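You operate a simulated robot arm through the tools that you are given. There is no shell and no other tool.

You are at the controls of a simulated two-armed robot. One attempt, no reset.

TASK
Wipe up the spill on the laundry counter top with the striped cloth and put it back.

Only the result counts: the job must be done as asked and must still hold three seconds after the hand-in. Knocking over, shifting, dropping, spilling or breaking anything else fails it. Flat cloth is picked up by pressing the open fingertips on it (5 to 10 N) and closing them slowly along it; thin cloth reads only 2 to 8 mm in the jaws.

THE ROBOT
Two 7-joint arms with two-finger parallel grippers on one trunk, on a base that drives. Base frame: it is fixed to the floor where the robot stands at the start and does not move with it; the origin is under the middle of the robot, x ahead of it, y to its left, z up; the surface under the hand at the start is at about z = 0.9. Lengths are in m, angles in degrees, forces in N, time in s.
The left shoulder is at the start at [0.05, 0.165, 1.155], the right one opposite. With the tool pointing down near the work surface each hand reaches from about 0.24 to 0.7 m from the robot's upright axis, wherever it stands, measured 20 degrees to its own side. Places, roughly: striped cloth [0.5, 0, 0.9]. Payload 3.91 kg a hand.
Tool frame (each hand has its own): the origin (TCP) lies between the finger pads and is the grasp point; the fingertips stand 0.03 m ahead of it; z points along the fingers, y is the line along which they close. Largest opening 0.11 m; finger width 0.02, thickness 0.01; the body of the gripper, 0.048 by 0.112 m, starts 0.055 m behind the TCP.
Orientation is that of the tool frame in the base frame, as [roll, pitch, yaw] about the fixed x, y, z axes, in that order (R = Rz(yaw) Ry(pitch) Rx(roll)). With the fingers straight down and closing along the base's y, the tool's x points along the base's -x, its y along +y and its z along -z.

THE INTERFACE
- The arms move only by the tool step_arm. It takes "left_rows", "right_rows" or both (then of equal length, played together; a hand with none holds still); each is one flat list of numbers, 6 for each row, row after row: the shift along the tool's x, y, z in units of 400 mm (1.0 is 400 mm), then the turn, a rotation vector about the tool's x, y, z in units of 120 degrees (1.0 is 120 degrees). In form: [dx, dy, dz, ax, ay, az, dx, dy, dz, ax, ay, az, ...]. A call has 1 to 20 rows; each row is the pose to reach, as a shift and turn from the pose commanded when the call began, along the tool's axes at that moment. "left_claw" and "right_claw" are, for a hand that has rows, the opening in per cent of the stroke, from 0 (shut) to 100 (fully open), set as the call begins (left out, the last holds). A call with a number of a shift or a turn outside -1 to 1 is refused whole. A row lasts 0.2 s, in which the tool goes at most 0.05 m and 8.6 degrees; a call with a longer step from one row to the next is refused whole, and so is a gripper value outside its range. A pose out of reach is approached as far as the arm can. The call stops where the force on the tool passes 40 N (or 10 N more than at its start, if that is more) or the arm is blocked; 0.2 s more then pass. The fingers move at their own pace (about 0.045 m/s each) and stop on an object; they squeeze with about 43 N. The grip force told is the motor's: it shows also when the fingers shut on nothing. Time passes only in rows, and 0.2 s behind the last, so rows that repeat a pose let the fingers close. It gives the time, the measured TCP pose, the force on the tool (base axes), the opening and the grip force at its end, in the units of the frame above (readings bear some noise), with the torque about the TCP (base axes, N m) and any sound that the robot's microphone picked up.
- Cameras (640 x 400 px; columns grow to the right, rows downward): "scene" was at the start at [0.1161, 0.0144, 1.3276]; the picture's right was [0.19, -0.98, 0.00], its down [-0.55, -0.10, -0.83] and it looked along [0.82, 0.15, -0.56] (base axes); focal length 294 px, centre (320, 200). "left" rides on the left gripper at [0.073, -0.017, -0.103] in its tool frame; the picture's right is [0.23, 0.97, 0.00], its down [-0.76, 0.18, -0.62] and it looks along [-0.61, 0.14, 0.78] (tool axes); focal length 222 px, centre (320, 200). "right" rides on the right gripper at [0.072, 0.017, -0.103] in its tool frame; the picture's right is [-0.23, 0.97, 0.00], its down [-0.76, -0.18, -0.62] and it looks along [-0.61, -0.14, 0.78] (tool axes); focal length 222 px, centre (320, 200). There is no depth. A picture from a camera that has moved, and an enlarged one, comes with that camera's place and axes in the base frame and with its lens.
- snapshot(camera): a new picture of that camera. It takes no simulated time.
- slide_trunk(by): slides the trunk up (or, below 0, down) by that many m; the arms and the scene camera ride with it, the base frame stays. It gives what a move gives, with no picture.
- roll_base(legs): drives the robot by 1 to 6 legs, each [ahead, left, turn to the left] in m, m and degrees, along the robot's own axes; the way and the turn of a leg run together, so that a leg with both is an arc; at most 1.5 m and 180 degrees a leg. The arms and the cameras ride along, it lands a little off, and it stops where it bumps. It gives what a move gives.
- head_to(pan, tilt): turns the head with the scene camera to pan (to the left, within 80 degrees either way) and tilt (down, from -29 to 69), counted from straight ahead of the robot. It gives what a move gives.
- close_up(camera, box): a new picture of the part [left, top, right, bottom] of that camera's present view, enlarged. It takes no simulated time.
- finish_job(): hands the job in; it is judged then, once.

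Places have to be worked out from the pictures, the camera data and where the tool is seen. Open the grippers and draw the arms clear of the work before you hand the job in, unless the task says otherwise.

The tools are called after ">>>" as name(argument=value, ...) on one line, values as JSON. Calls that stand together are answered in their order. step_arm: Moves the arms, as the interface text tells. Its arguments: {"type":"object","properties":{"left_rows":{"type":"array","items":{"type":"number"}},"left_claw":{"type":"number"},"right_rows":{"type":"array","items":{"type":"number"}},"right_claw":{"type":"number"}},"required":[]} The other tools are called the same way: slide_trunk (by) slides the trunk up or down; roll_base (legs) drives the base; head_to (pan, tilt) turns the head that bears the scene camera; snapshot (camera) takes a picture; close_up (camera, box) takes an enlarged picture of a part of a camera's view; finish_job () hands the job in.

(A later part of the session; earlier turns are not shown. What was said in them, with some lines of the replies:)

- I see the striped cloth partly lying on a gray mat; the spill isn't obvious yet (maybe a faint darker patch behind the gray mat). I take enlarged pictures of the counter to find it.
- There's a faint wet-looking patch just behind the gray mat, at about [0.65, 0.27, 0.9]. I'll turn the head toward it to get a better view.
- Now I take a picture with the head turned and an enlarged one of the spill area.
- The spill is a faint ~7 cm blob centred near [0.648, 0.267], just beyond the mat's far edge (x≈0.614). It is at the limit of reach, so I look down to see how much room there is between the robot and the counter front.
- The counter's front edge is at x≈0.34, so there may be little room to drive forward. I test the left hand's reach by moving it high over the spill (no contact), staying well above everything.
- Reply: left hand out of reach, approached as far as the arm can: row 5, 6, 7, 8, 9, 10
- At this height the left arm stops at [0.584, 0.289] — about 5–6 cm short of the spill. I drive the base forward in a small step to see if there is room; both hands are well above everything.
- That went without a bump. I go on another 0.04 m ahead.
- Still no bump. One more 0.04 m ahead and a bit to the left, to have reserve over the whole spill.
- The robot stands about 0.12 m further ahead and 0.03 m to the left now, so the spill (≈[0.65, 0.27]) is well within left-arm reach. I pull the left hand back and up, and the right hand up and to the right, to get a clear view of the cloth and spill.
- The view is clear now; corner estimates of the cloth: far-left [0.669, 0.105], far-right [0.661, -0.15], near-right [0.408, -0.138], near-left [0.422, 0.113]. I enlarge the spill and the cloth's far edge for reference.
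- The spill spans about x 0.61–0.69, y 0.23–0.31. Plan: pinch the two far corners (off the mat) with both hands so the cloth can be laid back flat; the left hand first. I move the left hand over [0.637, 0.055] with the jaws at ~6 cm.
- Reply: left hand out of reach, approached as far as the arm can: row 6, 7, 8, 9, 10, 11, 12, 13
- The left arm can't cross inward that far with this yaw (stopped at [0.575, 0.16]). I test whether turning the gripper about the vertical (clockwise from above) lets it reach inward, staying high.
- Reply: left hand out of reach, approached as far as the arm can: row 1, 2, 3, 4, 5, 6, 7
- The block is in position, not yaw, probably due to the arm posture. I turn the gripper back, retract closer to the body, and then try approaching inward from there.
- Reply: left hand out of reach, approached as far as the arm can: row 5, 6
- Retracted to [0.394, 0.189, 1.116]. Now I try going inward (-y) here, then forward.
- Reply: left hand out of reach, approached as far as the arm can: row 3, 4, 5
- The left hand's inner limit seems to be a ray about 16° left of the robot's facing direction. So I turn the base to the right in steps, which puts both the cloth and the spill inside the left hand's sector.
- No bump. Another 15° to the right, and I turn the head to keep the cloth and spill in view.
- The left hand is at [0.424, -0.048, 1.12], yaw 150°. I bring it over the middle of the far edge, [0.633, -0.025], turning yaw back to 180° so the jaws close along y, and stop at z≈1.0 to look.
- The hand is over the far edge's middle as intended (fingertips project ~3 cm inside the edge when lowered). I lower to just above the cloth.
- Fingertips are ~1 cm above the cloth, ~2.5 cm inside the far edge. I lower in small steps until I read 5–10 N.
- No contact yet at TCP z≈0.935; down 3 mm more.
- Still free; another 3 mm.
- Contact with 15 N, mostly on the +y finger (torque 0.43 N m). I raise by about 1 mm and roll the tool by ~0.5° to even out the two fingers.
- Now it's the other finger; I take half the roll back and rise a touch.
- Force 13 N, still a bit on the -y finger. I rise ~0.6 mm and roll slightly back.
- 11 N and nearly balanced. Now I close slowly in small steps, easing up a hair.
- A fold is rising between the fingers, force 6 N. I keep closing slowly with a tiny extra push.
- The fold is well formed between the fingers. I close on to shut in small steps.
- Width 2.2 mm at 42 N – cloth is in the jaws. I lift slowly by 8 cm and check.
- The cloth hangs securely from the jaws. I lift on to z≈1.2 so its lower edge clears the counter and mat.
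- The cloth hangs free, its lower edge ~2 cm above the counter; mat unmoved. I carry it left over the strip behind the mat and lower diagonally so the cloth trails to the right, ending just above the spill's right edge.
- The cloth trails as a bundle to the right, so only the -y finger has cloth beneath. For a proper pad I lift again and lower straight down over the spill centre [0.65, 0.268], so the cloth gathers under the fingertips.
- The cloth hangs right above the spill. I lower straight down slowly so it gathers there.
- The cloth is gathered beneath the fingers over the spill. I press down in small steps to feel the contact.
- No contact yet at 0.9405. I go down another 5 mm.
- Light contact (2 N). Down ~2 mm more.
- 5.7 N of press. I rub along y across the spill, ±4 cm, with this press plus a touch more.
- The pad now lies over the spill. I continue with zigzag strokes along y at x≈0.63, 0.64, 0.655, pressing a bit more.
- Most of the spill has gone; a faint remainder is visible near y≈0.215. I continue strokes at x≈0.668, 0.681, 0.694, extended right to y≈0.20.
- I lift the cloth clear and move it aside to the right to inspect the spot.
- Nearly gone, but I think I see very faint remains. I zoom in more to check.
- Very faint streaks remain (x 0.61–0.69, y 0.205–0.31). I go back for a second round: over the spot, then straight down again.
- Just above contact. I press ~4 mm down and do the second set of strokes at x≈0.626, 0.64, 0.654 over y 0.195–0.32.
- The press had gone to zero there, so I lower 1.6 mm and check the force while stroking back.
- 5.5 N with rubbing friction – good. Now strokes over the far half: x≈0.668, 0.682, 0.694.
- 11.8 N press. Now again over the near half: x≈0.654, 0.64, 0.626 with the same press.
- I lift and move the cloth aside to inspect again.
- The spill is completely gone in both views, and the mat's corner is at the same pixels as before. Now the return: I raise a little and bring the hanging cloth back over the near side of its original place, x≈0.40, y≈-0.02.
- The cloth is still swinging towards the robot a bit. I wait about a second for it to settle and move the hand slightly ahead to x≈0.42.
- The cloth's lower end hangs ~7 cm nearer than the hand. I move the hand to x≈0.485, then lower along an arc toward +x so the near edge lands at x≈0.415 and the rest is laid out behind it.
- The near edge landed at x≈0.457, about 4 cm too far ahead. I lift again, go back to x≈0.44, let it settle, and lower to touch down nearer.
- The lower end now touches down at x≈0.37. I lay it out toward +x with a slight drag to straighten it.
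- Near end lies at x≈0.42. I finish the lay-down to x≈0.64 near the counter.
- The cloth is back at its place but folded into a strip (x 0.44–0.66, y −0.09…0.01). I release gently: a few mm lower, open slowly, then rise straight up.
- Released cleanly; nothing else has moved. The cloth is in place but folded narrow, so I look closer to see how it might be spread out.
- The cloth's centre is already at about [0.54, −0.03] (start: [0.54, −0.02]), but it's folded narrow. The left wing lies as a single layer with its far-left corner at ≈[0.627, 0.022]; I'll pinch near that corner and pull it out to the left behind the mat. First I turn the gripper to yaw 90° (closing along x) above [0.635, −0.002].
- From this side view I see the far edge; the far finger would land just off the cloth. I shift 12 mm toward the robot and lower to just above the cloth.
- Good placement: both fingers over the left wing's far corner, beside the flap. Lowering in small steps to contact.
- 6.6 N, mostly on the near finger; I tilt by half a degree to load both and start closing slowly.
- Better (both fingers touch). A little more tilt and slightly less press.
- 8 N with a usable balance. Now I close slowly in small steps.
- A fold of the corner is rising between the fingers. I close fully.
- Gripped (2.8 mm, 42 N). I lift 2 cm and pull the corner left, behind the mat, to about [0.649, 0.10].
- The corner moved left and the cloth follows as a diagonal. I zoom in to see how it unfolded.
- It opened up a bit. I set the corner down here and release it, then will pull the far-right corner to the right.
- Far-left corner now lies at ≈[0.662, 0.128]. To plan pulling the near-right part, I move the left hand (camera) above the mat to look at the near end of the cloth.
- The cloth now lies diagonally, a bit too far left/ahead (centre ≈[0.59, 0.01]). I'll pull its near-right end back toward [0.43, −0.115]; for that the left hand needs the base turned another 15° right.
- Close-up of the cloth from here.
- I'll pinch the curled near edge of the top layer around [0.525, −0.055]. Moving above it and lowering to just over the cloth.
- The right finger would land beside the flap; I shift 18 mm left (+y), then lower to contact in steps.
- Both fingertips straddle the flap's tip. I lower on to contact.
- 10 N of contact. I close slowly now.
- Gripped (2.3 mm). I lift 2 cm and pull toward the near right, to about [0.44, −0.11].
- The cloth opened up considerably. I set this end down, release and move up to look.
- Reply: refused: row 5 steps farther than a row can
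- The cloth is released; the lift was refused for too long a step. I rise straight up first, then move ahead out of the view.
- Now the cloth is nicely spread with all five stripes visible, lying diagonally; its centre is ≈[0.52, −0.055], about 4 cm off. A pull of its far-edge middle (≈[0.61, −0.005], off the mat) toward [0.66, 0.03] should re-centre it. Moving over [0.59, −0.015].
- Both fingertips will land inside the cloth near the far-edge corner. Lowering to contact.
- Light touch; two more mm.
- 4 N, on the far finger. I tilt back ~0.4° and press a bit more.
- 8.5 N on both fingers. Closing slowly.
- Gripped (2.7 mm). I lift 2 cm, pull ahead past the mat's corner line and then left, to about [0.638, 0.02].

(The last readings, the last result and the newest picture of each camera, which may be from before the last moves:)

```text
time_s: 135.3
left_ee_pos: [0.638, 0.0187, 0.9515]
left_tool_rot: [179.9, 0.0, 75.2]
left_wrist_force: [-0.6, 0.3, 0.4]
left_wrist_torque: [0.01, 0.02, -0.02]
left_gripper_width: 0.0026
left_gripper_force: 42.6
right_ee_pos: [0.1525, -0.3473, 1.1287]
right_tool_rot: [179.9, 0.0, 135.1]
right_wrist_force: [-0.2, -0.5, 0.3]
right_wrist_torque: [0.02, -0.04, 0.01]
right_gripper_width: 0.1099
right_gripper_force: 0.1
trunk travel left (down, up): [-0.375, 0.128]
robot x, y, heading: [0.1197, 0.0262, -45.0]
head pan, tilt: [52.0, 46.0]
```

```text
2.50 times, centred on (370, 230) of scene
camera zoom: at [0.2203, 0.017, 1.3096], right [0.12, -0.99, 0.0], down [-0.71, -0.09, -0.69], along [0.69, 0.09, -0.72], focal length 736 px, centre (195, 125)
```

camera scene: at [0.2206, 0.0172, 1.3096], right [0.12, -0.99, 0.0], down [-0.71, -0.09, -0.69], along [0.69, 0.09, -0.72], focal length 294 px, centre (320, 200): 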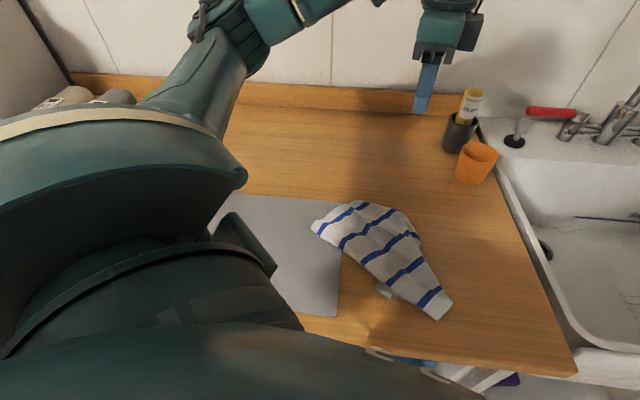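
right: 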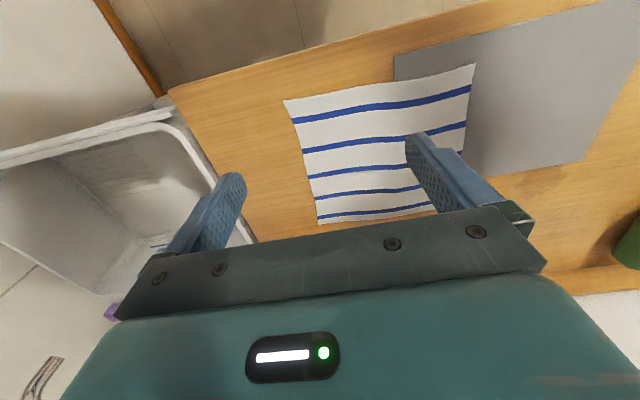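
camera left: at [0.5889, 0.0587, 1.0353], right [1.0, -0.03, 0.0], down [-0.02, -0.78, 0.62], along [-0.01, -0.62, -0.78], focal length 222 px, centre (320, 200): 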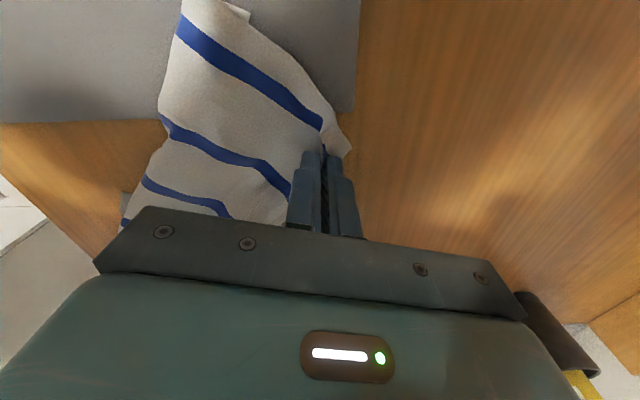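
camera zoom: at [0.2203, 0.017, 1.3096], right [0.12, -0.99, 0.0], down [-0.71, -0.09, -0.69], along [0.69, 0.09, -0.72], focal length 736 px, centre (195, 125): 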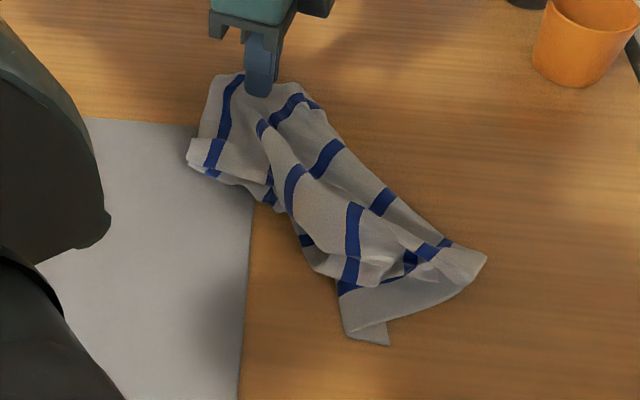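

The centre is now ≈[0.55, −0.02], on target, though the band is pleated again. The near-right pull flattened it well last time while shifting it back ~4 cm, so I place this far end a bit further ahead/left (to ≈[0.663, 0.05]), set it down and release.

>>> step_arm(left_rows=[0.03, 0.014, 0, 0, 0, 0, 0.06, 0.028, 0, 0, 0, 0, 0.0885, 0.0412, 0, 0, 0, 0, 0.0885, 0.0412, 0.02, 0, 0, 0, 0.0885, 0.0412, 0.04, 0, 0, 0, 0.0885, 0.0412, 0.04, 0, 0, 0])

>>> step_arm(left_rows=[0, 0, 0, 0, 0, 0, 0, 0, 0, 0, 0, 0, 0, 0, 0, 0, 0, 0], left_claw=24)

>>> step_arm(left_rows=[0, 0, -0.04, 0, 0, 0, 0, 0, -0.1, 0, 0, 0, 0, 0, -0.2, 0, 0, 0, 0, 0, -0.3, 0, 0, 0, 0, 0, -0.4, 0, 0, 0])

>>> snapshot(camera="scene")

>>> close_up(camera="scene", box=[270, 150, 470, 310])

>>> snapshot(camera="left")

```text
time_s: 136.7
left_ee_pos: [0.6636, 0.0499, 0.9366]
left_tool_rot: [179.7, -0.1, 75.2]
left_wrist_force: [1.0, 0.4, 1.2]
left_wrist_torque: [-0.02, 0.05, 0.02]
left_gripper_width: 0.0023
left_gripper_force: 42.0
right_ee_pos: [0.1525, -0.3459, 1.1286]
right_tool_rot: [-180.0, -0.1, 135.2]
right_wrist_force: [-0.1, 0.8, 0.5]
right_wrist_torque: [-0.02, 0.06, 0.02]
right_gripper_width: 0.11
right_gripper_force: 0.1
trunk travel left (down, up): [-0.375, 0.128]
robot x, y, heading: [0.122, 0.0305, -45.3]
head pan, tilt: [52.0, 46.0]
```

```text
time_s: 137.5
left_ee_pos: [0.6624, 0.0501, 0.9354]
left_tool_rot: [179.8, 0.0, 75.2]
left_wrist_force: [0.3, 0.3, 0.2]
left_wrist_torque: [0.02, 0.05, 0.05]
left_gripper_width: 0.0268
left_gripper_force: 0.0
right_ee_pos: [0.152, -0.3456, 1.1301]
right_tool_rot: [-180.0, -0.1, 135.1]
right_wrist_force: [-0.2, 0.2, 0.6]
right_wrist_torque: [-0.02, 0.02, 0.0]
right_gripper_width: 0.11
right_gripper_force: 0.0
trunk travel left (down, up): [-0.375, 0.128]
robot x, y, heading: [0.12, 0.0281, -45.1]
head pan, tilt: [52.0, 46.0]
```

```text
time_s: 138.7
left_ee_pos: [0.6607, 0.0495, 1.0956]
left_tool_rot: [-180.0, -0.2, 75.3]
left_wrist_force: [-0.7, -0.1, -0.2]
left_wrist_torque: [-0.02, -0.02, -0.03]
left_gripper_width: 0.0264
left_gripper_force: 0.0
right_ee_pos: [0.1526, -0.3472, 1.1303]
right_tool_rot: [179.9, -0.1, 135.1]
right_wrist_force: [-0.2, 0.2, 0.0]
right_wrist_torque: [0.0, -0.02, 0.03]
right_gripper_width: 0.1099
right_gripper_force: 0.1
trunk travel left (down, up): [-0.375, 0.128]
robot x, y, heading: [0.1179, 0.0282, -44.9]
head pan, tilt: [52.0, 46.0]
```

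```text
taken
camera scene: at [0.2199, 0.0171, 1.3097], right [0.12, -0.99, 0.0], down [-0.71, -0.09, -0.69], along [0.69, 0.09, -0.72], focal length 294 px, centre (320, 200)
```

scene: 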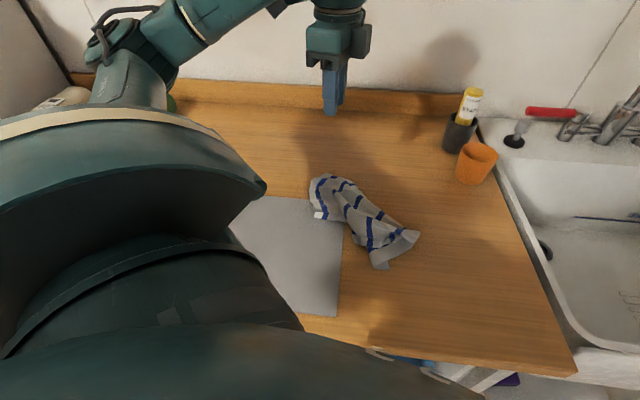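

```text
2.50 times, centred on (370, 230) of scene
camera zoom: at [0.2199, 0.0171, 1.3097], right [0.12, -0.99, 0.0], down [-0.71, -0.09, -0.69], along [0.69, 0.09, -0.72], focal length 736 px, centre (195, 125)
```

zoom: 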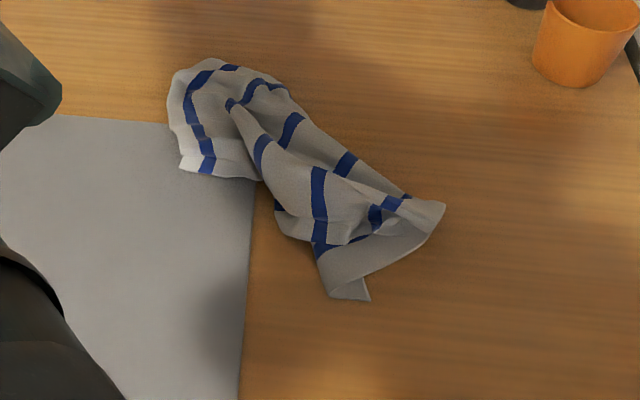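

```text
taken
camera left: at [0.6626, 0.1248, 1.199], right [1.0, -0.03, 0.0], down [-0.02, -0.78, 0.62], along [-0.02, -0.62, -0.78], focal length 222 px, centre (320, 200)
```

left: 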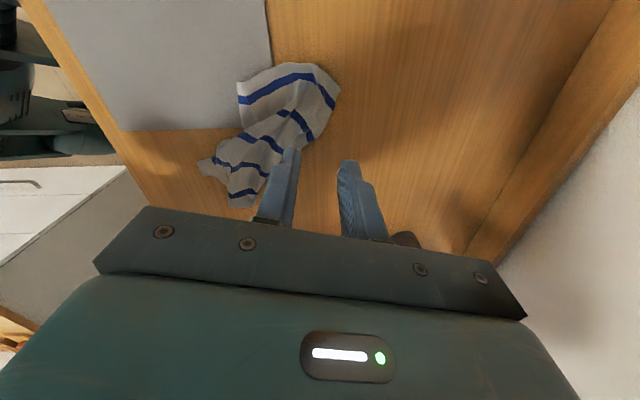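

The far-left part lies at its place now. I repeat the near-right pull: over the near edge's middle at about [0.527, −0.058].

>>> step_arm(left_rows=[-0.07, -0.051, 0, 0, 0, 0, -0.14, -0.102, 0, 0, 0, 0, -0.21, -0.153, 0, 0, 0, 0, -0.28, -0.204, 0, 0, 0, 0, -0.3453, -0.2545, 0.0, 0, 0, 0, -0.3453, -0.2545, 0.09, 0, 0, 0, -0.3453, -0.2545, 0.18, 0, 0, 0, -0.3453, -0.2545, 0.27, 0, 0, 0, -0.3453, -0.2545, 0.33, 0, 0, 0, -0.3453, -0.2545, 0.33, 0, 0, 0], left_claw=28)

>>> snapshot(camera="left")

>>> close_up(camera="scene", box=[270, 150, 470, 310])

```text
time_s: 140.9
left_ee_pos: [0.529, -0.0571, 0.9634]
left_tool_rot: [179.8, 0.0, 75.2]
left_wrist_force: [-0.4, -0.4, 0.2]
left_wrist_torque: [-0.01, -0.02, 0.02]
left_gripper_width: 0.0307
left_gripper_force: 0.0
right_ee_pos: [0.1537, -0.3444, 1.1292]
right_tool_rot: [180.0, -0.1, 135.1]
right_wrist_force: [-0.5, 0.7, -0.4]
right_wrist_torque: [-0.01, 0.02, -0.03]
right_gripper_width: 0.1102
right_gripper_force: 0.1
trunk travel left (down, up): [-0.375, 0.128]
robot x, y, heading: [0.118, 0.0321, -44.8]
head pan, tilt: [52.0, 46.0]
```

```text
taken
camera left: at [0.5309, 0.017, 1.0669], right [1.0, -0.03, 0.0], down [-0.02, -0.78, 0.62], along [-0.02, -0.62, -0.78], focal length 222 px, centre (320, 200)
```

left: 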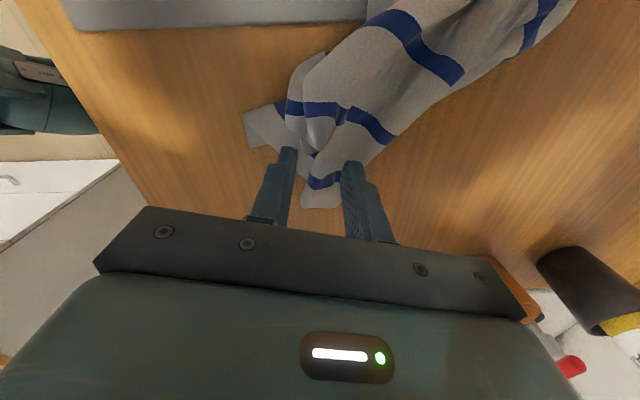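

```text
2.50 times, centred on (370, 230) of scene
camera zoom: at [0.2203, 0.0171, 1.3096], right [0.12, -0.99, 0.0], down [-0.71, -0.09, -0.69], along [0.69, 0.09, -0.72], focal length 736 px, centre (195, 125)
```

zoom: 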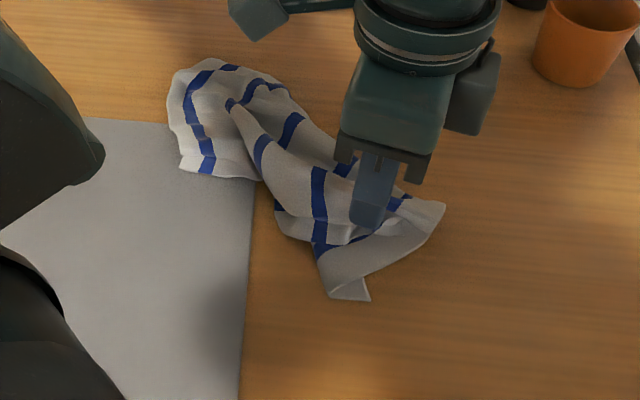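

Good – both fingertips are going to land on the near end of the cloth. Lowering to contact.

>>> step_arm(left_rows=[0, 0, 0.03, 0, 0, 0, 0, 0, 0.055, 0, 0, 0, 0, 0, 0.065, 0, 0, 0])

>>> step_arm(left_rows=[0, 0, 0.0075, 0, 0, 0, 0, 0, 0.0075, 0, 0, 0])

```text
time_s: 141.7
left_ee_pos: [0.5293, -0.0577, 0.938]
left_tool_rot: [179.8, 0.0, 75.2]
left_wrist_force: [-0.1, -0.7, 0.3]
left_wrist_torque: [0.01, -0.03, -0.03]
left_gripper_width: 0.0308
left_gripper_force: 0.1
right_ee_pos: [0.1522, -0.3438, 1.1293]
right_tool_rot: [-180.0, 0.0, 135.1]
right_wrist_force: [0.4, 0.0, -0.2]
right_wrist_torque: [0.03, 0.01, 0.0]
right_gripper_width: 0.1103
right_gripper_force: 0.1
trunk travel left (down, up): [-0.375, 0.128]
robot x, y, heading: [0.1171, 0.0255, -45.0]
head pan, tilt: [52.0, 46.0]
```

```text
time_s: 142.3
left_ee_pos: [0.5299, -0.0575, 0.9357]
left_tool_rot: [179.9, 0.0, 75.2]
left_wrist_force: [-0.1, -0.2, 0.3]
left_wrist_torque: [0.03, 0.03, 0.0]
left_gripper_width: 0.031
left_gripper_force: 0.1
right_ee_pos: [0.1528, -0.3445, 1.1292]
right_tool_rot: [180.0, 0.1, 135.0]
right_wrist_force: [-0.2, 0.1, 1.0]
right_wrist_torque: [0.01, 0.02, 0.01]
right_gripper_width: 0.1098
right_gripper_force: 0.1
trunk travel left (down, up): [-0.375, 0.128]
robot x, y, heading: [0.1205, 0.0301, -44.6]
head pan, tilt: [52.0, 46.0]
```

Not yet in contact; continuing down.

>>> step_arm(left_rows=[0, 0, 0.006, 0, 0, 0, 0, 0, 0.006, 0, 0, 0])

>>> step_arm(left_rows=[0, 0, 0.004, 0, 0, 0, 0, 0, 0.004, 0, 0, 0])

```text
time_s: 142.9
left_ee_pos: [0.529, -0.0578, 0.9343]
left_tool_rot: [179.6, 0.1, 75.3]
left_wrist_force: [0.3, 1.2, 14.4]
left_wrist_torque: [0.22, 0.21, -0.02]
left_gripper_width: 0.0307
left_gripper_force: 0.0
right_ee_pos: [0.1518, -0.3441, 1.1301]
right_tool_rot: [180.0, 0.1, 135.1]
right_wrist_force: [0.1, 0.7, -0.8]
right_wrist_torque: [0.01, -0.01, -0.02]
right_gripper_width: 0.11
right_gripper_force: 0.0
trunk travel left (down, up): [-0.375, 0.128]
robot x, y, heading: [0.1188, 0.0296, -45.0]
head pan, tilt: [52.0, 46.0]
```

```text
time_s: 143.5
left_ee_pos: [0.5293, -0.0575, 0.9331]
left_tool_rot: [179.5, 0.2, 75.3]
left_wrist_force: [3.3, 4.5, 35.9]
left_wrist_torque: [0.57, 0.44, -0.12]
left_gripper_width: 0.03
left_gripper_force: 0.1
right_ee_pos: [0.1502, -0.3449, 1.1282]
right_tool_rot: [-180.0, 0.1, 135.0]
right_wrist_force: [0.6, -0.3, -0.4]
right_wrist_torque: [-0.02, -0.03, -0.01]
right_gripper_width: 0.1101
right_gripper_force: 0.1
trunk travel left (down, up): [-0.375, 0.128]
robot x, y, heading: [0.121, 0.0309, -44.8]
head pan, tilt: [52.0, 46.0]
```

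That went to 36 N – I back off ~2.4 mm and tilt slightly to balance.

>>> step_arm(left_rows=[0, 0, -0.006, 0.004, 0, 0, 0, 0, -0.006, 0.004, 0, 0])

```text
time_s: 144.1
left_ee_pos: [0.5284, -0.0578, 0.9328]
left_tool_rot: [-179.8, -0.1, 75.2]
left_wrist_force: [4.9, 1.4, 22.4]
left_wrist_torque: [0.36, 0.22, -0.07]
left_gripper_width: 0.0295
left_gripper_force: 0.1
right_ee_pos: [0.1518, -0.345, 1.1302]
right_tool_rot: [180.0, 0.2, 135.1]
right_wrist_force: [0.0, -0.8, 0.2]
right_wrist_torque: [-0.01, -0.02, 0.01]
right_gripper_width: 0.11
right_gripper_force: 0.1
trunk travel left (down, up): [-0.375, 0.128]
robot x, y, heading: [0.1238, 0.0324, -45.1]
head pan, tilt: [52.0, 46.0]
```

Still 22 N; up another 1.2 mm.

>>> step_arm(left_rows=[0, 0, -0.0035, 0.001, 0, 0, 0, 0, -0.0035, 0.001, 0, 0])

```text
time_s: 144.7
left_ee_pos: [0.5278, -0.0587, 0.9332]
left_tool_rot: [-179.5, 0.1, 75.2]
left_wrist_force: [3.0, 0.7, 5.3]
left_wrist_torque: [0.09, 0.03, -0.04]
left_gripper_width: 0.0295
left_gripper_force: 0.1
right_ee_pos: [0.1518, -0.3445, 1.1285]
right_tool_rot: [-179.9, 0.0, 135.1]
right_wrist_force: [0.0, 1.1, 0.4]
right_wrist_torque: [0.01, 0.0, -0.02]
right_gripper_width: 0.1098
right_gripper_force: 0.0
trunk travel left (down, up): [-0.375, 0.128]
robot x, y, heading: [0.1208, 0.0327, -45.1]
head pan, tilt: [52.0, 46.0]
```

5.3 N now. A touch more and close slowly.

>>> step_arm(left_rows=[0, 0, 0.0008, 0, 0, 0, 0, 0, 0.0008, 0, 0, 0], left_claw=21)

>>> step_arm(left_rows=[0, 0, 0, 0, 0, 0, 0, 0, 0, 0, 0, 0], left_claw=14)

>>> step_arm(left_rows=[0, 0, 0, 0, 0, 0, 0, 0, 0, 0, 0, 0], left_claw=7)

>>> step_arm(left_rows=[0, 0, 0, 0, 0, 0, 0, 0, 0, 0, 0, 0, 0, 0, 0, 0, 0, 0], left_claw=0)

>>> snapshot(camera="left")

```text
time_s: 145.3
left_ee_pos: [0.5288, -0.058, 0.9323]
left_tool_rot: [-179.4, 0.1, 75.2]
left_wrist_force: [-1.2, 0.7, 3.2]
left_wrist_torque: [0.09, 0.09, -0.02]
left_gripper_width: 0.024
left_gripper_force: 0.9
right_ee_pos: [0.1522, -0.345, 1.129]
right_tool_rot: [180.0, 0.1, 135.2]
right_wrist_force: [-0.3, 1.1, 0.2]
right_wrist_torque: [0.01, 0.04, -0.01]
right_gripper_width: 0.1098
right_gripper_force: 0.0
trunk travel left (down, up): [-0.375, 0.128]
robot x, y, heading: [0.12, 0.0319, -45.0]
head pan, tilt: [52.0, 46.0]
```

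```text
time_s: 145.9
left_ee_pos: [0.5288, -0.0584, 0.9336]
left_tool_rot: [-179.6, 0.0, 75.2]
left_wrist_force: [1.5, -0.1, 2.4]
left_wrist_torque: [0.02, 0.03, 0.01]
left_gripper_width: 0.0152
left_gripper_force: 0.0
right_ee_pos: [0.1535, -0.3444, 1.1295]
right_tool_rot: [-180.0, 0.0, 135.2]
right_wrist_force: [0.0, 0.0, -0.2]
right_wrist_torque: [-0.02, -0.01, 0.03]
right_gripper_width: 0.1098
right_gripper_force: 0.1
trunk travel left (down, up): [-0.375, 0.128]
robot x, y, heading: [0.1169, 0.0288, -44.7]
head pan, tilt: [52.0, 46.0]
```

```text
time_s: 146.5
left_ee_pos: [0.5284, -0.0582, 0.9337]
left_tool_rot: [-179.7, 0.1, 75.2]
left_wrist_force: [0.3, 1.4, 2.3]
left_wrist_torque: [0.05, 0.0, 0.03]
left_gripper_width: 0.0082
left_gripper_force: 0.8
right_ee_pos: [0.1532, -0.3458, 1.1287]
right_tool_rot: [180.0, 0.0, 135.1]
right_wrist_force: [0.2, 0.0, -0.4]
right_wrist_torque: [0.03, -0.02, -0.01]
right_gripper_width: 0.1101
right_gripper_force: 0.0
trunk travel left (down, up): [-0.375, 0.128]
robot x, y, heading: [0.1179, 0.0292, -45.0]
head pan, tilt: [52.0, 46.0]
```

```text
time_s: 147.3
left_ee_pos: [0.5288, -0.058, 0.9342]
left_tool_rot: [-179.5, 0.0, 75.2]
left_wrist_force: [-1.1, -0.3, 3.8]
left_wrist_torque: [0.03, 0.01, 0.06]
left_gripper_width: 0.0031
left_gripper_force: 42.8
right_ee_pos: [0.1528, -0.3449, 1.1298]
right_tool_rot: [-180.0, 0.0, 135.1]
right_wrist_force: [-0.3, 0.2, -1.2]
right_wrist_torque: [0.0, 0.0, -0.01]
right_gripper_width: 0.1099
right_gripper_force: 0.0
trunk travel left (down, up): [-0.375, 0.128]
robot x, y, heading: [0.1198, 0.0273, -44.7]
head pan, tilt: [52.0, 46.0]
```

```text
taken
camera left: at [0.5315, 0.0161, 1.0372], right [1.0, -0.03, -0.01], down [-0.02, -0.78, 0.62], along [-0.02, -0.62, -0.78], focal length 222 px, centre (320, 200)
```

left: 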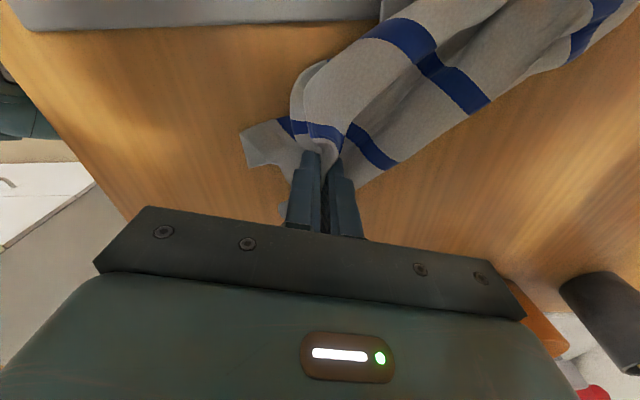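

Gripped (3.1 mm). Lifting 2 cm and pulling to the near right, to about [0.458, −0.118].

>>> step_arm(left_rows=[0, 0, -0.03, 0, 0, 0, -0.02, -0.0138, -0.05, 0, 0, 0, -0.055, -0.038, -0.05, 0, 0, 0, -0.09, -0.0621, -0.05, 0, 0, 0, -0.125, -0.0863, -0.05, 0, 0, 0, -0.16, -0.1104, -0.05, 0, 0, 0, -0.1897, -0.1309, -0.05, 0, 0, 0, -0.1897, -0.1309, -0.05, 0, 0, 0])

>>> close_up(camera="scene", box=[270, 150, 470, 310])

```text
time_s: 149.1
left_ee_pos: [0.4591, -0.1177, 0.9536]
left_tool_rot: [-179.6, 0.0, 75.1]
left_wrist_force: [0.4, 0.8, -0.2]
left_wrist_torque: [-0.02, -0.01, 0.02]
left_gripper_width: 0.0028
left_gripper_force: 43.0
right_ee_pos: [0.1524, -0.347, 1.1299]
right_tool_rot: [-180.0, 0.0, 135.1]
right_wrist_force: [-0.6, -0.1, 0.5]
right_wrist_torque: [-0.03, -0.01, -0.01]
right_gripper_width: 0.1099
right_gripper_force: 0.0
trunk travel left (down, up): [-0.375, 0.128]
robot x, y, heading: [0.1227, 0.0337, -44.9]
head pan, tilt: [52.0, 46.0]
```

```text
2.50 times, centred on (370, 230) of scene
camera zoom: at [0.2204, 0.0172, 1.3096], right [0.12, -0.99, 0.0], down [-0.71, -0.09, -0.69], along [0.69, 0.09, -0.72], focal length 736 px, centre (195, 125)
```

zoom: 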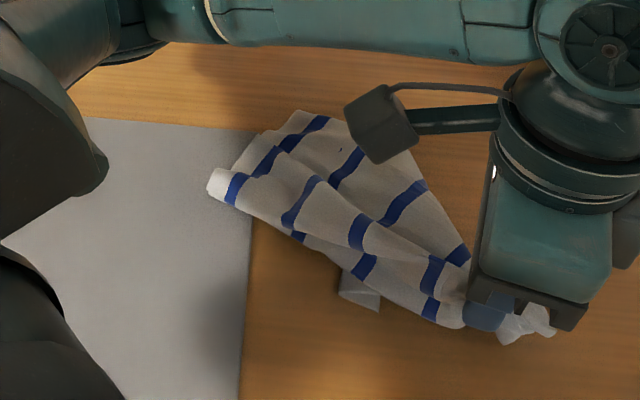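

Flat again but the centre drifted to ≈[0.53, −0.06]. While still holding the near end I swing it to the left by 6 cm so the cloth turns back toward its original orientation and re-centres.

>>> step_arm(left_rows=[0.035, -0.0156, 0, 0, 0, 0, 0.07, -0.0312, 0, 0, 0, 0, 0.105, -0.0468, 0, 0, 0, 0, 0.1386, -0.0625, 0, 0, 0, 0, 0.1386, -0.0625, 0, 0, 0, 0])

>>> close_up(camera="scene", box=[270, 150, 470, 310])

```text
time_s: 150.3
left_ee_pos: [0.4492, -0.0573, 0.9543]
left_tool_rot: [-179.6, -0.1, 75.2]
left_wrist_force: [0.8, 0.8, 0.1]
left_wrist_torque: [0.0, -0.02, 0.04]
left_gripper_width: 0.0031
left_gripper_force: 42.6
right_ee_pos: [0.1508, -0.3448, 1.1292]
right_tool_rot: [179.9, 0.1, 135.0]
right_wrist_force: [-0.5, -0.5, 0.1]
right_wrist_torque: [0.02, 0.04, 0.02]
right_gripper_width: 0.1098
right_gripper_force: 0.0
trunk travel left (down, up): [-0.375, 0.128]
robot x, y, heading: [0.12, 0.0275, -45.0]
head pan, tilt: [52.0, 46.0]
```

```text
2.50 times, centred on (370, 230) of scene
camera zoom: at [0.2203, 0.017, 1.3096], right [0.12, -0.99, 0.0], down [-0.71, -0.09, -0.69], along [0.69, 0.09, -0.72], focal length 736 px, centre (195, 125)
```

zoom: 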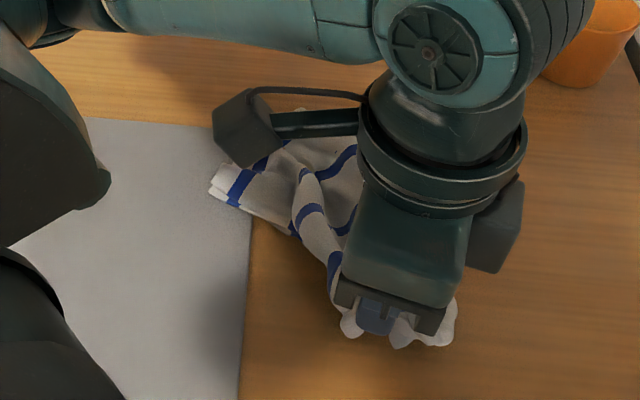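

I set the end down here, release, rise, and move aside to look.

>>> step_arm(left_rows=[0, 0, 0.02, 0, 0, 0, 0, 0, 0.04, 0, 0, 0, 0, 0, 0.045, 0, 0, 0])

>>> step_arm(left_rows=[0, 0, 0, 0, 0, 0, 0, 0, 0, 0, 0, 0, 0, 0, 0, 0, 0, 0], left_claw=24)

>>> step_arm(left_rows=[0, 0, -0.04, 0, 0, 0, 0, 0, -0.1, 0, 0, 0, 0, 0, -0.2, 0, 0, 0, 0, 0, -0.3, 0, 0, 0, 0, 0, -0.4, 0, 0, 0, 0, 0.08, -0.45, 0, 0, 0, 0.0, 0.17, -0.45, 0, 0, 0, 0.0, 0.26, -0.45, 0, 0, 0, 0, 0.35, -0.45, 0, 0, 0, 0, 0.44, -0.45, 0, 0, 0, 0, 0.5, -0.45, 0, 0, 0])

>>> snapshot(camera="scene")

>>> close_up(camera="scene", box=[270, 150, 470, 310])

```text
time_s: 151.1
left_ee_pos: [0.4498, -0.0576, 0.9358]
left_tool_rot: [-179.7, 0.0, 75.2]
left_wrist_force: [-0.4, 1.1, 0.4]
left_wrist_torque: [0.01, 0.0, -0.01]
left_gripper_width: 0.0029
left_gripper_force: 42.8
right_ee_pos: [0.1521, -0.3446, 1.1296]
right_tool_rot: [-180.0, 0.0, 135.0]
right_wrist_force: [-0.6, 0.6, 0.0]
right_wrist_torque: [0.02, -0.03, 0.0]
right_gripper_width: 0.1101
right_gripper_force: 0.0
trunk travel left (down, up): [-0.375, 0.128]
robot x, y, heading: [0.1197, 0.0289, -45.1]
head pan, tilt: [52.0, 46.0]
```

```text
time_s: 151.9
left_ee_pos: [0.4489, -0.0566, 0.9368]
left_tool_rot: [-179.6, 0.0, 75.2]
left_wrist_force: [-0.2, 0.9, 0.3]
left_wrist_torque: [-0.01, 0.0, 0.01]
left_gripper_width: 0.0266
left_gripper_force: 0.0
right_ee_pos: [0.1535, -0.3455, 1.1285]
right_tool_rot: [179.9, 0.1, 135.1]
right_wrist_force: [0.5, 0.4, 0.1]
right_wrist_torque: [-0.01, 0.06, -0.04]
right_gripper_width: 0.11
right_gripper_force: 0.2
trunk travel left (down, up): [-0.375, 0.128]
robot x, y, heading: [0.1213, 0.031, -44.7]
head pan, tilt: [52.0, 46.0]
```

```text
time_s: 154.3
left_ee_pos: [0.6439, -0.1096, 1.1133]
left_tool_rot: [-179.7, -0.1, 75.2]
left_wrist_force: [-0.5, -0.2, 0.3]
left_wrist_torque: [0.02, 0.01, 0.01]
left_gripper_width: 0.0263
left_gripper_force: 0.0
right_ee_pos: [0.1525, -0.346, 1.1281]
right_tool_rot: [180.0, -0.1, 135.1]
right_wrist_force: [1.3, -0.5, 0.8]
right_wrist_torque: [-0.02, -0.03, 0.01]
right_gripper_width: 0.1101
right_gripper_force: 0.0
trunk travel left (down, up): [-0.375, 0.128]
robot x, y, heading: [0.1176, 0.0298, -44.7]
head pan, tilt: [52.0, 46.0]
```

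```text
taken
camera scene: at [0.2205, 0.017, 1.3096], right [0.12, -0.99, 0.0], down [-0.71, -0.09, -0.69], along [0.69, 0.09, -0.72], focal length 294 px, centre (320, 200)
```

scene: 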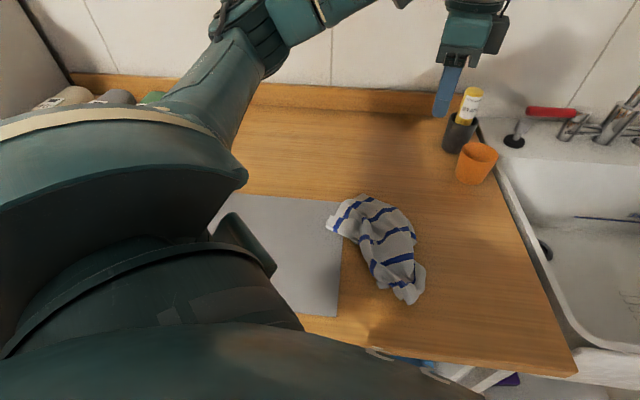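

```text
2.50 times, centred on (370, 230) of scene
camera zoom: at [0.2205, 0.017, 1.3096], right [0.12, -0.99, 0.0], down [-0.71, -0.09, -0.69], along [0.69, 0.09, -0.72], focal length 736 px, centre (195, 125)
```

zoom: 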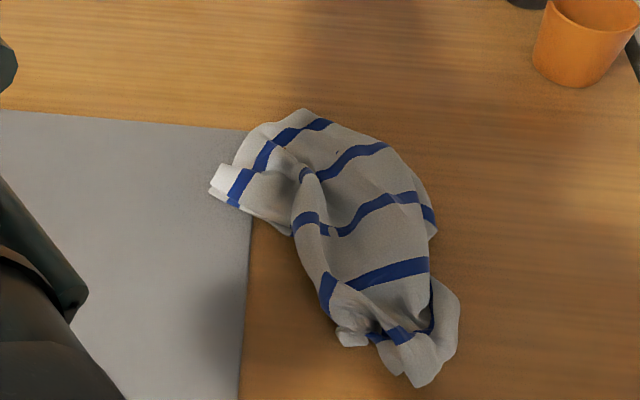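

All of the cloth now lies within its original footprint, centre ≈[0.533, −0.045] (≈3 cm from the start), fairly spread. I stop handling it, open the gripper, and raise the left hand clear.

>>> step_arm(left_rows=[0, 0, -0.08, 0, 0, 0, 0, 0, -0.16, 0, 0, 0, 0, -0.06, -0.2, 0, 0, 0, 0, -0.14, -0.2, 0, 0, 0, 0, -0.22, -0.2, 0, 0, 0], left_claw=100)

>>> roll_base(legs=[[0, 0, 22]])

```text
time_s: 155.5
left_ee_pos: [0.5586, -0.0869, 1.1953]
left_tool_rot: [-179.5, 0.0, 75.3]
left_wrist_force: [0.1, 0.0, -0.2]
left_wrist_torque: [0.02, 0.0, -0.04]
left_gripper_width: 0.1101
left_gripper_force: 0.0
right_ee_pos: [0.1518, -0.3448, 1.1289]
right_tool_rot: [179.9, 0.1, 135.1]
right_wrist_force: [0.1, 0.0, 0.7]
right_wrist_torque: [0.01, -0.01, -0.02]
right_gripper_width: 0.1101
right_gripper_force: 0.1
trunk travel left (down, up): [-0.375, 0.128]
robot x, y, heading: [0.1215, 0.03, -44.9]
head pan, tilt: [52.0, 46.0]
```

```text
time_s: 157.1
left_ee_pos: [0.5711, 0.0867, 1.1953]
left_tool_rot: [-179.6, 0.0, 97.4]
left_wrist_force: [-0.4, 1.1, -1.1]
left_wrist_torque: [-0.03, -0.03, 0.02]
left_gripper_width: 0.1099
left_gripper_force: 0.0
right_ee_pos: [0.2923, -0.3045, 1.1284]
right_tool_rot: [-179.9, 0.1, 157.2]
right_wrist_force: [0.9, -0.3, 0.4]
right_wrist_torque: [-0.03, -0.01, 0.0]
right_gripper_width: 0.1098
right_gripper_force: 0.2
trunk travel left (down, up): [-0.375, 0.128]
robot x, y, heading: [0.12, 0.0268, -23.0]
head pan, tilt: [52.0, 46.0]
```

I turn the base on toward its starting heading and point the head at the work.

>>> roll_base(legs=[[0, 0, 23]])

>>> head_to(pan=8, tilt=44)

>>> snapshot(camera="scene")

```text
time_s: 158.7
left_ee_pos: [0.5129, 0.2573, 1.196]
left_tool_rot: [-179.7, -0.1, 120.1]
left_wrist_force: [-0.3, -0.1, 0.2]
left_wrist_torque: [0.02, 0.0, -0.01]
left_gripper_width: 0.1103
left_gripper_force: 0.0
right_ee_pos: [0.4082, -0.2131, 1.1296]
right_tool_rot: [-179.9, 0.0, -179.9]
right_wrist_force: [-0.2, 0.0, -0.4]
right_wrist_torque: [0.01, -0.01, 0.0]
right_gripper_width: 0.11
right_gripper_force: 0.0
trunk travel left (down, up): [-0.375, 0.128]
robot x, y, heading: [0.1193, 0.0318, -0.1]
head pan, tilt: [52.0, 46.0]
```

```text
time_s: 159.8
left_ee_pos: [0.5136, 0.2566, 1.1943]
left_tool_rot: [-179.6, 0.0, 120.1]
left_wrist_force: [0.9, -0.9, 0.2]
left_wrist_torque: [0.01, -0.03, 0.01]
left_gripper_width: 0.11
left_gripper_force: 0.1
right_ee_pos: [0.4081, -0.2124, 1.1303]
right_tool_rot: [-180.0, 0.1, 180.0]
right_wrist_force: [0.1, -0.6, -0.4]
right_wrist_torque: [0.01, 0.01, -0.02]
right_gripper_width: 0.1102
right_gripper_force: 0.0
trunk travel left (down, up): [-0.375, 0.128]
robot x, y, heading: [0.1199, 0.0338, -0.0]
head pan, tilt: [8.0, 44.0]
```

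```text
taken
camera scene: at [0.2303, 0.0394, 1.3125], right [0.14, -0.99, 0.0], down [-0.69, -0.1, -0.72], along [0.71, 0.1, -0.69], focal length 294 px, centre (320, 200)
```

scene: 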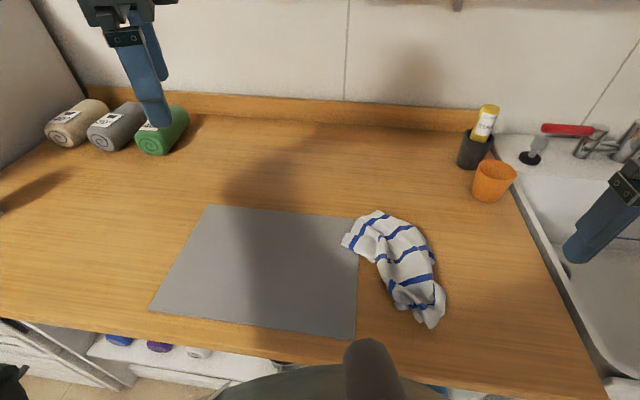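

Same camera pose as my reference picture at t=9.9. I take the same close-up to compare the mat's corner and check the spill spot, and look at the cloth.

>>> close_up(camera="scene", box=[180, 150, 340, 250])

>>> close_up(camera="scene", box=[270, 180, 510, 330])

```text
4.00 times, centred on (260, 200) of scene
camera zoom: at [0.2303, 0.0394, 1.3125], right [0.14, -0.99, 0.0], down [-0.69, -0.1, -0.72], along [0.71, 0.1, -0.69], focal length 1177 px, centre (560, 200)
```

zoom: 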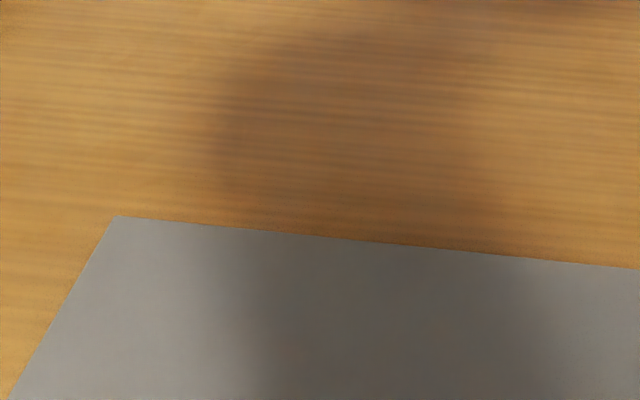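

```text
2.67 times, centred on (390, 255) of scene
camera zoom: at [0.2303, 0.0394, 1.3125], right [0.14, -0.99, 0.0], down [-0.69, -0.1, -0.72], along [0.71, 0.1, -0.69], focal length 785 px, centre (133, 53)
```

zoom: 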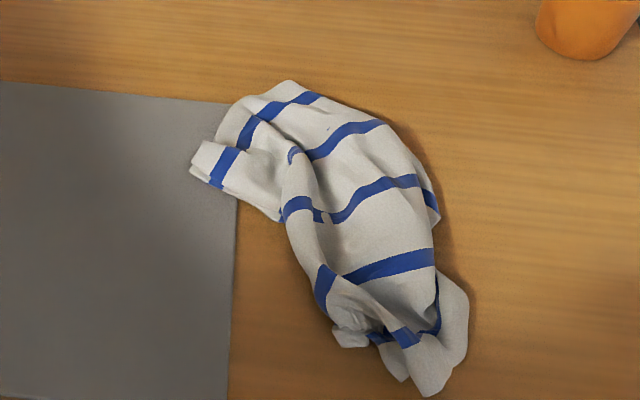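

Mat, cups and rolls are where they were (the ~1 px offset is common to all objects, i.e. camera), and the spill spot is clean. I drive back to the starting place so the arms are clear, and take a last look at the spot from the first viewpoint.

>>> roll_base(legs=[[-0.1, -0.03, 0]])

>>> head_to(pan=24, tilt=38)

>>> snapshot(camera="scene")

>>> close_up(camera="scene", box=[240, 130, 400, 230])

```text
time_s: 161.0
left_ee_pos: [0.4145, 0.2261, 1.1945]
left_tool_rot: [-179.5, 0.0, 120.2]
left_wrist_force: [0.1, 0.3, 0.1]
left_wrist_torque: [0.03, -0.03, -0.02]
left_gripper_width: 0.1101
left_gripper_force: 0.0
right_ee_pos: [0.309, -0.2438, 1.1292]
right_tool_rot: [179.9, 0.1, 179.9]
right_wrist_force: [-0.8, -0.4, 0.6]
right_wrist_torque: [0.02, 0.0, 0.01]
right_gripper_width: 0.1099
right_gripper_force: 0.0
trunk travel left (down, up): [-0.375, 0.128]
robot x, y, heading: [0.018, -0.0027, 0.4]
head pan, tilt: [8.0, 44.0]
```

```text
time_s: 161.8
left_ee_pos: [0.4143, 0.2266, 1.1944]
left_tool_rot: [-179.5, 0.0, 120.3]
left_wrist_force: [-0.9, 0.3, -0.9]
left_wrist_torque: [-0.02, 0.01, 0.01]
left_gripper_width: 0.1098
left_gripper_force: 0.1
right_ee_pos: [0.3092, -0.2434, 1.1297]
right_tool_rot: [180.0, 0.0, -180.0]
right_wrist_force: [0.3, 0.2, 0.1]
right_wrist_torque: [0.0, -0.02, -0.05]
right_gripper_width: 0.1098
right_gripper_force: 0.0
trunk travel left (down, up): [-0.375, 0.128]
robot x, y, heading: [0.0201, -0.0021, 0.2]
head pan, tilt: [24.0, 38.0]
```

```text
taken
camera scene: at [0.1292, 0.0326, 1.3213], right [0.41, -0.91, 0.0], down [-0.56, -0.25, -0.79], along [0.72, 0.32, -0.62], focal length 294 px, centre (320, 200)
```

scene: 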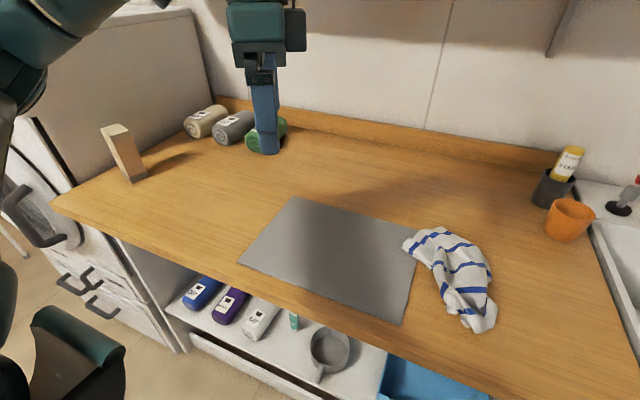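

```text
4.00 times, centred on (320, 180) of scene
camera zoom: at [0.1292, 0.0326, 1.3213], right [0.41, -0.91, 0.0], down [-0.56, -0.25, -0.79], along [0.72, 0.32, -0.62], focal length 1177 px, centre (320, 280)
```

zoom: 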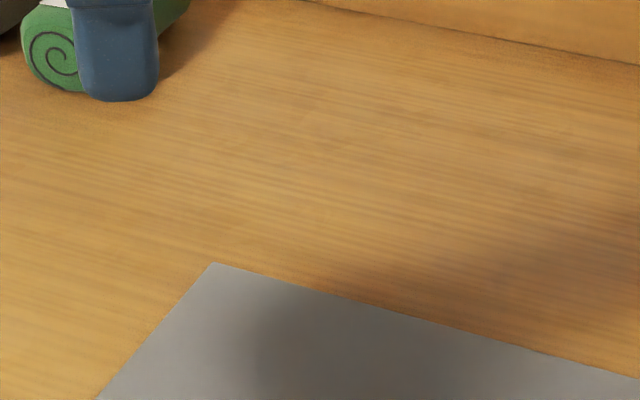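

The spill is gone, the cloth lies back at its place, grippers are open and the arms are clear; mat, cups, rolls and the block are undisturbed. I hand the job in.

>>> finish_job()

```text
The job is handed in.
```

I wiped up the spill and put the striped cloth back in its place, but it is loosely crumpled rather than laid flat. I've handed the job in; the tool only confirmed receipt and gave no verdict.

- **Spill:** I saw no trace of it in the last close-ups, after two rounds of wiping with the cloth pressed down.
- **Cloth:** it lies entirely within its original outline, with its centre about 3 cm from where it started. It covers roughly 30% of the area it did when flat. I tried pulling the corners out several times and stopped when further pulls weren't helping.
- **Everything else:** the mat, cups and rolled towels look unmoved compared with my earlier pictures. The wooden block still stands where it was.
- **Robot:** both grippers are open and the arms are clear. The base is about 2 cm from its starting spot, facing the same way.
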